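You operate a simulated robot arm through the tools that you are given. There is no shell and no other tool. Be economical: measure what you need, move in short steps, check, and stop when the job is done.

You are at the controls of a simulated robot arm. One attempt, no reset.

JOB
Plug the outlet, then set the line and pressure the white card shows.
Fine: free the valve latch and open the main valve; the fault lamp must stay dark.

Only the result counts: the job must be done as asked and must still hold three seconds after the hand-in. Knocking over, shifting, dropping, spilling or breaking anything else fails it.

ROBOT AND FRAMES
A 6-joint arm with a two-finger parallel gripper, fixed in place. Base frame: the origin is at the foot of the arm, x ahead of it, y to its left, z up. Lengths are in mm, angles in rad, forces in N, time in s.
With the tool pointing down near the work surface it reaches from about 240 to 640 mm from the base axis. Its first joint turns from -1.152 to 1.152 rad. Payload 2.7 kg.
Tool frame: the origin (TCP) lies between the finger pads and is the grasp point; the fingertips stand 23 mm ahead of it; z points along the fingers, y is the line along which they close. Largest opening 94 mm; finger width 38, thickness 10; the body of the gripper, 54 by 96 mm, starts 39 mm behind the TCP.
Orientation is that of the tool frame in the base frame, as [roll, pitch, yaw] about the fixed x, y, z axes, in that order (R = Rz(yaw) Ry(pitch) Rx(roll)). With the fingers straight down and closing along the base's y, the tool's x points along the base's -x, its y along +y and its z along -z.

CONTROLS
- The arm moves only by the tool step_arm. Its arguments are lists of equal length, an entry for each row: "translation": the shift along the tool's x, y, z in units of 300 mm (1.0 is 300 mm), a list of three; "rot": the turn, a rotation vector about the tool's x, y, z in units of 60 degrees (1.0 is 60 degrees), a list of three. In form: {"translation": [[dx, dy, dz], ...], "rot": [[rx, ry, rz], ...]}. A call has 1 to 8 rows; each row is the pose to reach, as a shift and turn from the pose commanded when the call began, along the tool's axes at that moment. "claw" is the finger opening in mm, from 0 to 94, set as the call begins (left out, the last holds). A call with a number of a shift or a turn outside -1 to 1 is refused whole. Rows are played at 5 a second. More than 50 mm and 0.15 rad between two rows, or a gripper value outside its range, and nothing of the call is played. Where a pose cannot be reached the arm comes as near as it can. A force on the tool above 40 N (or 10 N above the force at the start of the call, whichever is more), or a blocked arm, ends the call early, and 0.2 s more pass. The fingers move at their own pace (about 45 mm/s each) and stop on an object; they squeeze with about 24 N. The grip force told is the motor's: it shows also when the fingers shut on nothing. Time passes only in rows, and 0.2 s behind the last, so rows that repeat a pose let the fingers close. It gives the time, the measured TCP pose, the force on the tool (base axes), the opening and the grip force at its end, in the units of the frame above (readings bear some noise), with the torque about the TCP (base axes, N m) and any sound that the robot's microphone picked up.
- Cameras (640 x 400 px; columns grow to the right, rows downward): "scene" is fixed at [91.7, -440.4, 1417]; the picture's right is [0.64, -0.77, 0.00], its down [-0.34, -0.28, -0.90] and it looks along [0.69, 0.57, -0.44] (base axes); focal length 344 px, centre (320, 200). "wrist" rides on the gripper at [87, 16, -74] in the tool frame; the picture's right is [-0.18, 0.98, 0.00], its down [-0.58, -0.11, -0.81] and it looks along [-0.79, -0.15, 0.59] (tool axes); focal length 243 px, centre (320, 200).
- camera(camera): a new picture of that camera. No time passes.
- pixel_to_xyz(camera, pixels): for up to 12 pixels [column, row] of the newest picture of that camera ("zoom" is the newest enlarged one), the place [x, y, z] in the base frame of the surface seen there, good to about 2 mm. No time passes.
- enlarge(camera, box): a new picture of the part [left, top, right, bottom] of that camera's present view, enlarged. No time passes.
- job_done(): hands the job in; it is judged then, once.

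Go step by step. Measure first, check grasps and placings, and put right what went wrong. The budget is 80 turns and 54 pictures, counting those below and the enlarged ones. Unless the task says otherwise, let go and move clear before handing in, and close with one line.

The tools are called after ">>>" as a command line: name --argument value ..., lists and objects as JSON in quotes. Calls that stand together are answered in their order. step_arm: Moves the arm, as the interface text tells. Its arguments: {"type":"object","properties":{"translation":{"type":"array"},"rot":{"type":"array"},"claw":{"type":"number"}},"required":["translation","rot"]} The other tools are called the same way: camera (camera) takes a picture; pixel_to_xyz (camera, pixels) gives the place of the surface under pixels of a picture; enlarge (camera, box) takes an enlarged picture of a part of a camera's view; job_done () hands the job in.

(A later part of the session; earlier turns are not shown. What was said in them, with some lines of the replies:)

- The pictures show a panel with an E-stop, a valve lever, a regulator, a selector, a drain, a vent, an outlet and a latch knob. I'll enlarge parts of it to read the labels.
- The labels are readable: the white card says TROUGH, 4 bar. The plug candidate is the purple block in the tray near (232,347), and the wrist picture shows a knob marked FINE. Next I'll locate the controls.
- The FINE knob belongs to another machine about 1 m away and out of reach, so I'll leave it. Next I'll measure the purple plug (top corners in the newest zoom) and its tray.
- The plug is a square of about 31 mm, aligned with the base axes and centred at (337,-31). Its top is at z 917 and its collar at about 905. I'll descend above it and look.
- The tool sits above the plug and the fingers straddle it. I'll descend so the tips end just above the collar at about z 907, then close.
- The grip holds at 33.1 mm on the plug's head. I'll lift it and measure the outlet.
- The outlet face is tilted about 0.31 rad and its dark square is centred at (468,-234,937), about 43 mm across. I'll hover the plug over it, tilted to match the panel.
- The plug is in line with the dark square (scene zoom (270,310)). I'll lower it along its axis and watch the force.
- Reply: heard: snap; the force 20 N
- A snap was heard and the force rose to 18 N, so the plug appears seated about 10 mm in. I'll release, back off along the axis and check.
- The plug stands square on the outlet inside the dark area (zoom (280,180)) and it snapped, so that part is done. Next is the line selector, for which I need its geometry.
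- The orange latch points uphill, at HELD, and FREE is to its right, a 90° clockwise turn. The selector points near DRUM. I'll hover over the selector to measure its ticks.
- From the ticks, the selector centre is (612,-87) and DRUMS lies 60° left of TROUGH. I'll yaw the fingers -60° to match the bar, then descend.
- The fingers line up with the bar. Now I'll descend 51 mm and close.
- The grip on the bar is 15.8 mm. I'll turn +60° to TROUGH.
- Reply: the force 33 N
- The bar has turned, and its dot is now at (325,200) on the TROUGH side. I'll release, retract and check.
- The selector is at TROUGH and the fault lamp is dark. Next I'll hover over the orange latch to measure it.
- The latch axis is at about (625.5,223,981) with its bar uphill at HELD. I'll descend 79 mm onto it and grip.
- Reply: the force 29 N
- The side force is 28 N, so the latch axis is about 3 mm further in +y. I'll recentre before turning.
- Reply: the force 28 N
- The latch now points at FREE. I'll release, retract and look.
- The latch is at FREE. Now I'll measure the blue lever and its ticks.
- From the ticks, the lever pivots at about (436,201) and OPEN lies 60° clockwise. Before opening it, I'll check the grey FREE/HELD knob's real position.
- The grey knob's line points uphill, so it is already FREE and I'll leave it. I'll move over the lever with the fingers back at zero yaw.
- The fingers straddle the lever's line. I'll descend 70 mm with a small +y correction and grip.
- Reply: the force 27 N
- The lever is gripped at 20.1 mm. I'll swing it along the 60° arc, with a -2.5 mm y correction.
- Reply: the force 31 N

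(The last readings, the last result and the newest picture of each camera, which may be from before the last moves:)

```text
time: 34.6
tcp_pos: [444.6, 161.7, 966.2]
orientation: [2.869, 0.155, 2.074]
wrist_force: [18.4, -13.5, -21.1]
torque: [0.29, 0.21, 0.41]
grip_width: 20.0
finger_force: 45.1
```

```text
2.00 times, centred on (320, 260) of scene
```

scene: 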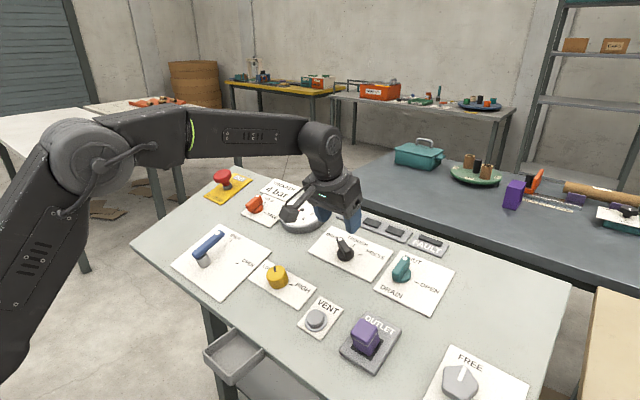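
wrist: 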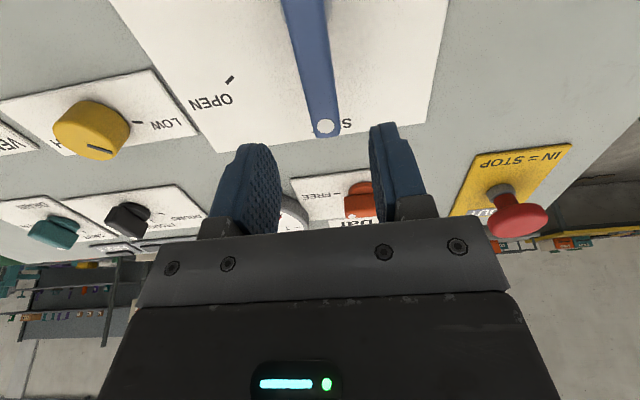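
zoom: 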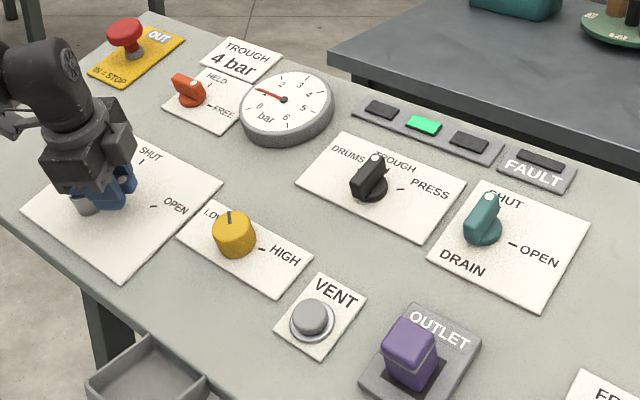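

The middle lamp is green, the gauge has risen to about 1 bar, and FAULT is dark. I'll release and retract.

>>> step_arm --translation '[[0, 0, 0], [0, 0, 0], [0, 0, 0]]' --rot '[[0, 0, 0], [0, 0, 0], [0, 0, 0]]' --claw 50

>>> step_arm --translation '[[0, 0, -0.13], [0, 0, -0.27], [0, 0, -0.35], [0, 0, -0.35], [0, 0, -0.35], [0, 0, -0.35], [0, 0, -0.35], [0, 0, -0.35]]' --rot '[[0, 0, 0], [0, 0, 0], [0, 0, -0.14], [0, 0, -0.28], [0, 0, -0.42], [0, 0, -0.56], [0, 0, -0.7], [0, 0, -0.84]]'

>>> enlarge --camera "scene" --box '[160, 180, 320, 280]'

>>> pixel_to_xyz --camera "zoom" --pixels '[[460, 355], [475, 365], [440, 375], [495, 375], [470, 350], [530, 395], [440, 345], [460, 362]]'

```text
time: 35.4
tcp_pos: [445.6, 160.7, 967.7]
orientation: [2.866, 0.157, 2.074]
wrist_force: [-0.7, -0.4, 0.1]
torque: [0.03, 0.03, -0.02]
grip_width: 50.2
finger_force: 0.1
```

```text
time: 37.2
tcp_pos: [411.0, 160.9, 1066.1]
orientation: [3.089, 0.312, 2.97]
wrist_force: [-0.4, -0.4, 0.4]
torque: [0.0, 0.01, 0.02]
grip_width: 50.3
finger_force: 0.0
```

```text
4.00 times, centred on (240, 230) of scene
```

zoom: 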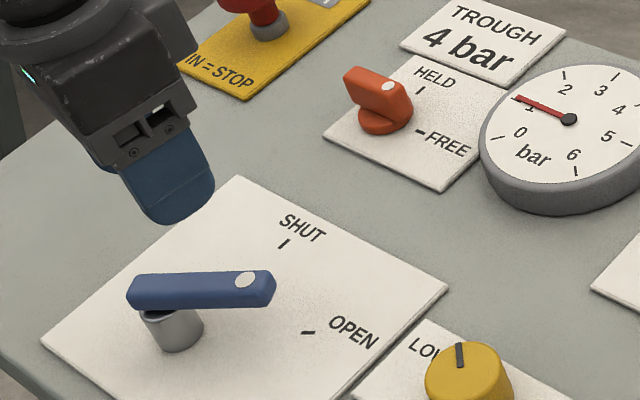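

```text
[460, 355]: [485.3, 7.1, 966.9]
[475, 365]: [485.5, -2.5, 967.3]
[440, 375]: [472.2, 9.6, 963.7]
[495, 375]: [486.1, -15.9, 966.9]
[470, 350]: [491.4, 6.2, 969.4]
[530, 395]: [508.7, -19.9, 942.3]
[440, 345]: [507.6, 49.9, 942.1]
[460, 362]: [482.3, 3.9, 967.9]
```

The lever points to OPEN and the pressure holds at about 1 bar. Next is the yellow regulator, so I'll hover over it.

>>> pixel_to_xyz --camera "zoom" --pixels '[[245, 279], [200, 285], [150, 285]]'

>>> step_arm --translation '[[-0.049, -0.13, 0.03], [-0.097, -0.261, 0.06], [-0.146, -0.392, 0.1], [-0.194, -0.522, 0.127], [-0.194, -0.522, 0.127]]' --rot '[[0, 0, -0.04], [0, 0, -0.08], [0, 0, -0.12], [0, 0, -0.16], [0, 0, -0.16]]' --claw 70

>>> enlarge --camera "wrist" --box '[220, 20, 420, 145]'

>>> pixel_to_xyz --camera "wrist" --pixels '[[320, 60]]'

```text
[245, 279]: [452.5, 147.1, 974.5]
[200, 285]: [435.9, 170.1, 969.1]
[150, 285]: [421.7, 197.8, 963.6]
```

```text
time: 38.4
tcp_pos: [453.2, -2.5, 1038.7]
orientation: [3.141, 0.314, -3.14]
wrist_force: [-0.1, 0.3, 0.1]
torque: [0.02, -0.01, -0.01]
grip_width: 70.2
finger_force: 0.0
```

```text
3.20 times, centred on (320, 82) of wrist
```

zoom: 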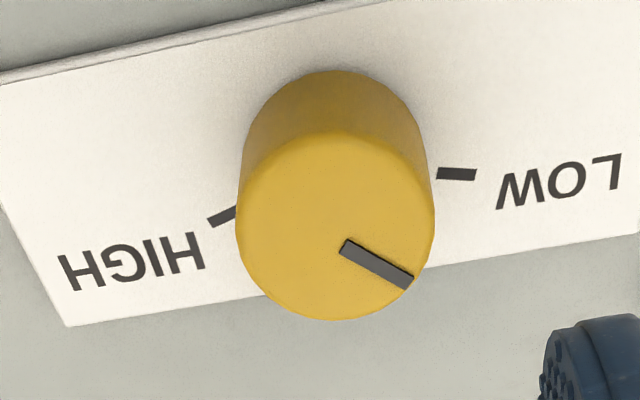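

```text
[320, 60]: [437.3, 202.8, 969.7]
```

>>> pixel_to_xyz --camera "zoom" --pixels '[[345, 247], [408, 282], [457, 174], [222, 217], [335, 315], [240, 215], [430, 215], [335, 140], [475, 174], [210, 222], [335, 228]]'

```text
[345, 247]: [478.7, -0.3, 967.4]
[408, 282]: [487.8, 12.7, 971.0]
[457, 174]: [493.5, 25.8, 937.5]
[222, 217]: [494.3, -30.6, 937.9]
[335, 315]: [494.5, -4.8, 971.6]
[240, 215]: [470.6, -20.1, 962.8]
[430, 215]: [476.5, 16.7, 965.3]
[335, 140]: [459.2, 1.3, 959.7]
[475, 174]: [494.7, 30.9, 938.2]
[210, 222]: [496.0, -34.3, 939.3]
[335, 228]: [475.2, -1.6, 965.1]
```

The knob centre is about (487,-2). Its mark sits about 53° left of uphill, with LOW and HIGH at ∓75°, so 4 bar should need roughly +77°. I'll descend and grip.

>>> step_arm --translation '[[0, 0.001, 0.07], [0, 0.001, 0.14], [0, 0.001, 0.21], [0, 0.001, 0.253], [0, 0.001, 0.253]]' --rot '[[0, 0, 0], [0, 0, 0], [0, 0, 0], [0, 0, 0], [0, 0, 0]]'

>>> step_arm --translation '[[0, 0, 0], [0, 0, 0], [0, 0, 0], [0, 0, 0]]' --rot '[[0, 0, 0], [0, 0, 0], [0, 0, 0], [0, 0, 0]]' --claw 25

>>> camera --camera "scene"

```text
time: 39.6
tcp_pos: [477.3, -3.1, 967.2]
orientation: [3.141, 0.315, -3.141]
wrist_force: [0.2, -0.1, -0.6]
torque: [0.04, -0.01, -0.01]
grip_width: 70.0
finger_force: 0.1
```

```text
time: 40.6
tcp_pos: [478.7, -0.9, 968.3]
orientation: [3.138, 0.316, -3.138]
wrist_force: [3.9, 30.7, -4.4]
torque: [0.22, -0.31, 0.09]
grip_width: 40.7
finger_force: 44.9
```

```text
16 pictures are left
```

scene: 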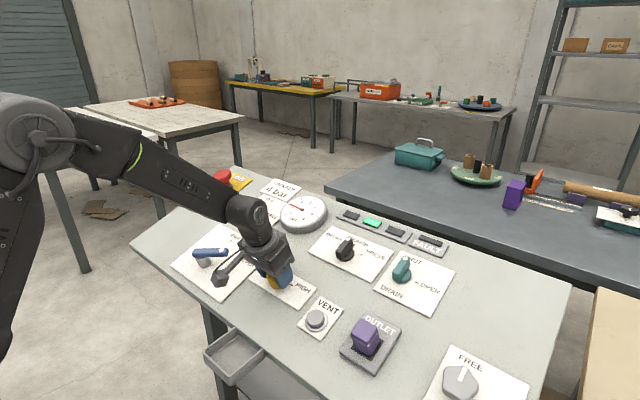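

Gripped at 40.7 mm and the gauge is visible. I'll recentre +3 mm in y and turn +48° first.

>>> step_arm --translation '[[0, 0.01, 0], [0, 0.01, 0], [0, 0.01, 0], [0, 0.01, 0], [0, 0.01, 0], [0, 0.01, 0], [0, 0.01, 0], [0, 0.01, 0]]' --rot '[[0, 0, 0], [0, 0, 0.13], [0, 0, 0.26], [0, 0, 0.39], [0, 0, 0.52], [0, 0, 0.66], [0, 0, 0.8], [0, 0, 0.8]]'

>>> enlarge --camera "scene" --box '[260, 180, 460, 305]'

```text
time: 42.4
tcp_pos: [478.5, 1.1, 968.2]
orientation: [2.902, 0.209, 2.278]
wrist_force: [9.2, 2.8, 4.6]
torque: [-0.49, 0.01, -0.15]
grip_width: 41.1
finger_force: 45.1
```

```text
3.20 times, centred on (360, 242) of scene
```

zoom: 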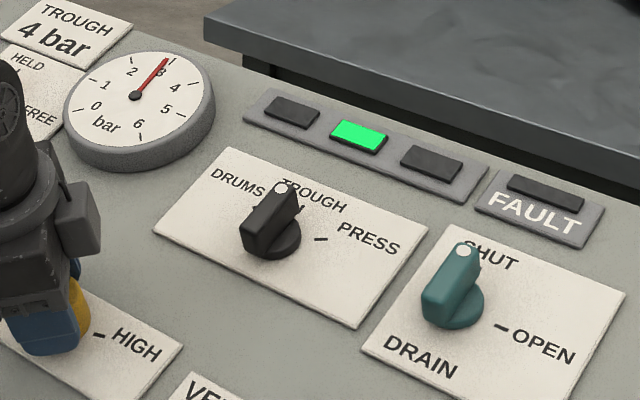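

The gauge reads about 3 bar after 48°, roughly 25° per bar. I'll turn another 24° and read it enlarged.

>>> step_arm --translation '[[0, 0, 0], [0, 0, 0], [0, 0, 0], [0, 0, 0], [0, 0, 0], [0, 0, 0]]' --rot '[[0, 0, 0.1], [0, 0, 0.2], [0, 0, 0.3], [0, 0, 0.4], [0, 0, 0.4], [0, 0, 0.4]]'

>>> enlarge --camera "scene" --box '[272, 188, 336, 238]'

```text
time: 43.8
tcp_pos: [477.8, 1.4, 968.9]
orientation: [2.839, 0.098, 1.872]
wrist_force: [8.2, 3.4, 12.3]
torque: [-0.31, 0.09, -0.08]
grip_width: 40.8
finger_force: 45.2
```

```text
8.00 times, centred on (304, 213) of scene
```

zoom: 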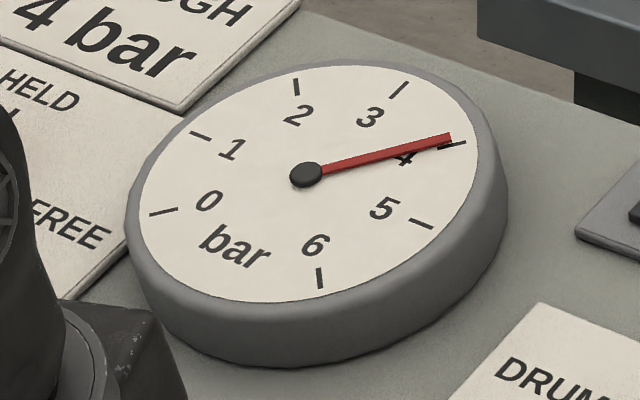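

The needle is about at the 4 tick, perhaps 3.95. I'll nudge +1°, release and re-read.

>>> step_arm --translation '[[0, 0, 0], [0, 0, 0]]' --rot '[[0, 0, 0.018], [0, 0, 0.018]]'

>>> step_arm --translation '[[0, 0, 0], [0, 0, 0], [0, 0, 0]]' --rot '[[0, 0, 0], [0, 0, 0], [0, 0, 0]]' --claw 70

>>> step_arm --translation '[[0, 0, -0.13], [0, 0, -0.28], [0, 0, -0.42], [0, 0, -0.42], [0, 0, -0.42], [0, 0, -0.42]]' --rot '[[0, 0, 0], [0, 0, 0], [0, 0, 0], [0, 0, 0], [0, 0, 0], [0, 0, 0]]'

>>> enlarge --camera "scene" --box '[272, 188, 336, 238]'

>>> pixel_to_xyz --camera "zoom" --pixels '[[163, 211], [200, 135], [296, 87], [400, 90], [453, 146], [421, 223], [320, 278], [306, 172], [445, 139], [380, 155]]'

>>> camera --camera "scene"

```text
time: 44.4
tcp_pos: [479.3, 0.6, 968.8]
orientation: [2.839, 0.091, 1.854]
wrist_force: [7.1, 4.3, 12.9]
torque: [0.0, 0.13, -0.02]
grip_width: 40.7
finger_force: 45.1
```

```text
time: 45.2
tcp_pos: [477.5, 0.4, 967.9]
orientation: [2.843, 0.09, 1.853]
wrist_force: [0.7, 0.1, -0.7]
torque: [0.02, 0.0, -0.03]
grip_width: 70.2
finger_force: 0.2
```

```text
time: 46.6
tcp_pos: [439.0, 1.9, 1087.1]
orientation: [2.839, 0.09, 1.853]
wrist_force: [0.0, -0.1, 0.2]
torque: [-0.01, -0.03, 0.01]
grip_width: 70.1
finger_force: 0.0
```

```text
8.00 times, centred on (304, 213) of scene
```

zoom: 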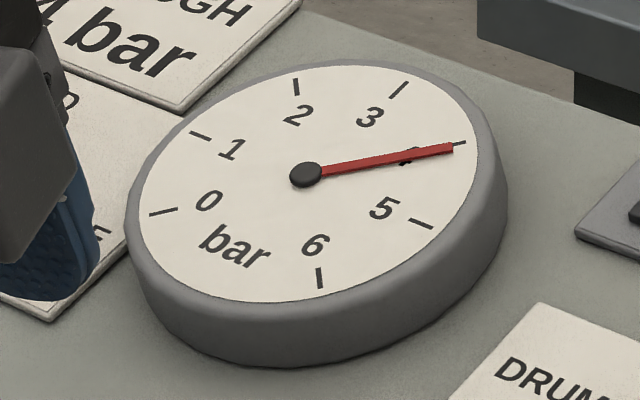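

```text
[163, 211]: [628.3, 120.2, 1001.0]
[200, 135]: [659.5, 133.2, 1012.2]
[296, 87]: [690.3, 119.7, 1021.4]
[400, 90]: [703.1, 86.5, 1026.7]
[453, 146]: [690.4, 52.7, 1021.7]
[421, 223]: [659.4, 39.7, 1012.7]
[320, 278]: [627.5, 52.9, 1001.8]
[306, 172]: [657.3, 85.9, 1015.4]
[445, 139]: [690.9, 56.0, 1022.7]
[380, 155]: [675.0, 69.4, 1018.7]
```

```text
12 pictures are left
```

scene: 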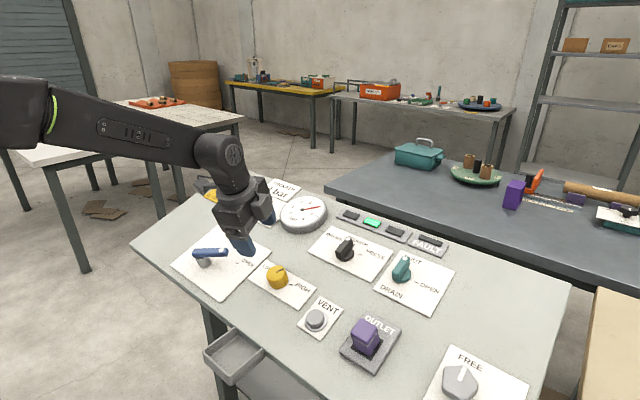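

The needle now reads about 4.05–4.1. I'll enlarge further to decide whether to trim.

>>> enlarge --camera "scene" --box '[288, 196, 332, 226]'

```text
13.33 times, centred on (310, 211) of scene
```

zoom: 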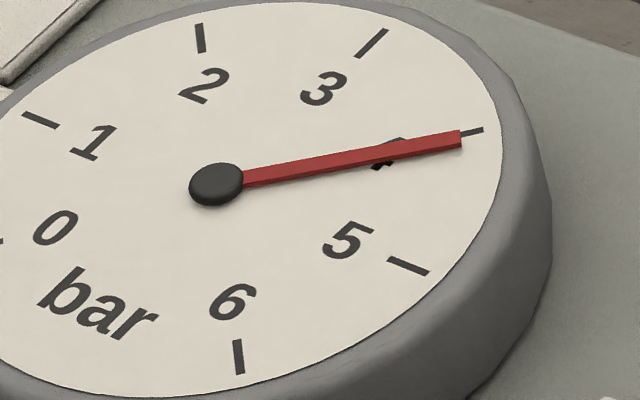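

With tick geometry the needle reads about 4.1 bar. I'll regrip in the same pose and trim back by about 2.5°.

>>> step_arm --translation '[[0, 0, 0.14], [0, 0, 0.28], [0, 0, 0.42], [0, 0, 0.42]]' --rot '[[0, 0, 0], [0, 0, 0], [0, 0, 0], [0, 0, 0]]'

>>> step_arm --translation '[[0, 0, 0], [0, 0, 0], [0, 0, 0], [0, 0, 0]]' --rot '[[0, 0, 0], [0, 0, 0], [0, 0, 0], [0, 0, 0]]' --claw 25

>>> step_arm --translation '[[0, 0, 0], [0, 0, 0], [0, 0, 0]]' --rot '[[0, 0, -0.02], [0, 0, -0.042], [0, 0, -0.042]]'

>>> enlarge --camera "scene" --box '[288, 196, 332, 226]'

```text
time: 47.6
tcp_pos: [477.4, 0.3, 967.8]
orientation: [2.84, 0.091, 1.854]
wrist_force: [-0.1, 0.2, -0.3]
torque: [0.03, -0.03, 0.02]
grip_width: 70.1
finger_force: 0.0
```

```text
time: 48.6
tcp_pos: [477.4, -0.7, 968.1]
orientation: [2.836, 0.091, 1.853]
wrist_force: [12.9, 3.7, -2.7]
torque: [-0.13, -0.07, -0.05]
grip_width: 40.7
finger_force: 45.1
```

```text
time: 49.4
tcp_pos: [478.0, -0.0, 968.1]
orientation: [2.842, 0.105, 1.896]
wrist_force: [14.6, 2.4, 3.8]
torque: [0.27, 0.0, 0.1]
grip_width: 40.5
finger_force: 45.2
```

```text
13.33 times, centred on (310, 211) of scene
```

zoom: 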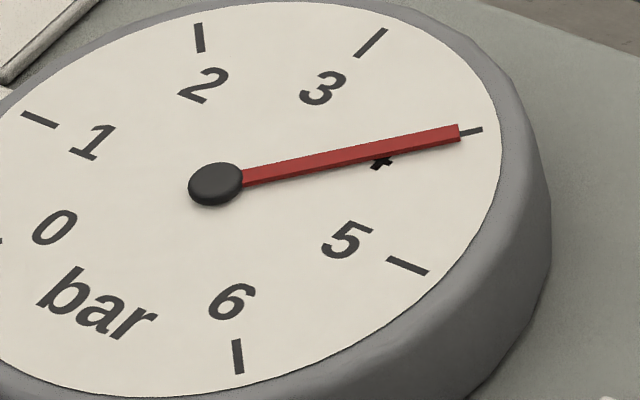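

The needle is at about 4.05. One more small trim of -1°, then I'll release and retract.

>>> step_arm --translation '[[0, 0, 0], [0, 0, 0], [0, 0, 0]]' --rot '[[0, 0, -0.016], [0, 0, -0.016], [0, 0, -0.016]]'

>>> step_arm --translation '[[0, 0, 0], [0, 0, 0], [0, 0, 0]]' --rot '[[0, 0, 0], [0, 0, 0], [0, 0, 0]]' --claw 70

>>> step_arm --translation '[[0, 0, -0.13], [0, 0, -0.28], [0, 0, -0.42], [0, 0, -0.55], [0, 0, -0.55], [0, 0, -0.55], [0, 0, -0.55], [0, 0, -0.55]]' --rot '[[0, 0, 0], [0, 0, 0], [0, 0, 0], [0, 0, 0], [0, 0, 0], [0, 0, 0], [0, 0, 0], [0, 0, 0]]'

>>> enlarge --camera "scene" --box '[288, 196, 332, 226]'

>>> enlarge --camera "scene" --box '[150, 170, 470, 370]'

```text
time: 50.2
tcp_pos: [477.3, 0.9, 967.4]
orientation: [2.842, 0.107, 1.913]
wrist_force: [16.5, 4.1, 5.1]
torque: [-0.35, -0.08, -0.09]
grip_width: 40.1
finger_force: 45.1
```

```text
time: 51.0
tcp_pos: [478.3, 0.3, 967.9]
orientation: [2.847, 0.108, 1.91]
wrist_force: [0.7, -0.1, -0.2]
torque: [-0.01, 0.02, -0.02]
grip_width: 69.8
finger_force: 0.1
```

```text
time: 52.8
tcp_pos: [426.2, -0.1, 1125.1]
orientation: [2.844, 0.107, 1.911]
wrist_force: [0.2, 0.6, -0.5]
torque: [0.01, -0.03, 0.01]
grip_width: 70.3
finger_force: 0.0
```

```text
13.33 times, centred on (310, 211) of scene
```

zoom: 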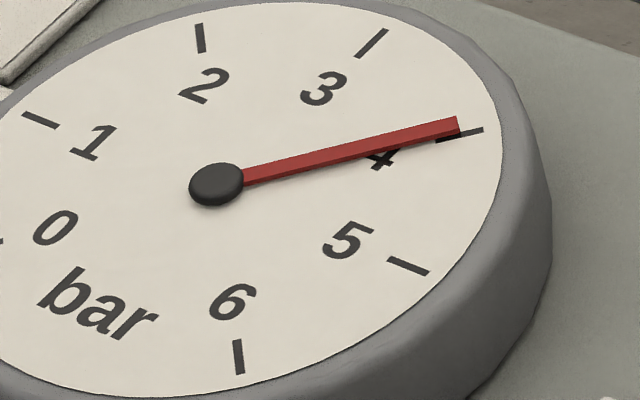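

```text
2.00 times, centred on (310, 270) of scene
```

zoom: 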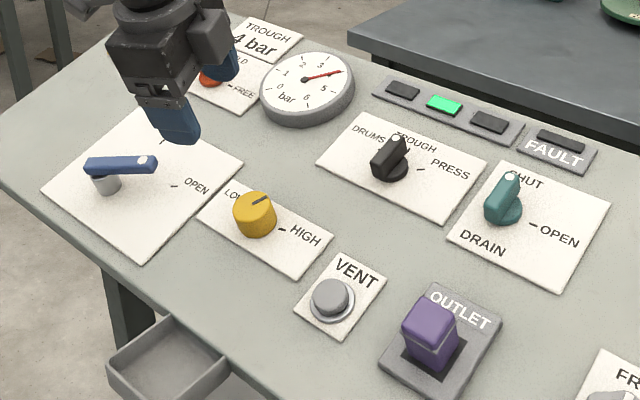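

The needle's slope now matches the 4 bar tick. The TROUGH lamp is green, FAULT is dark, the lever is at OPEN, the plug is seated and the hand is clear, so I'm handing in.

>>> job_done

```text
The job is handed in.
```

The job is handed in: the outlet is plugged, the latch is free, the main valve is open on TROUGH at about 4 bar, and the fault lamp was dark in the last picture.
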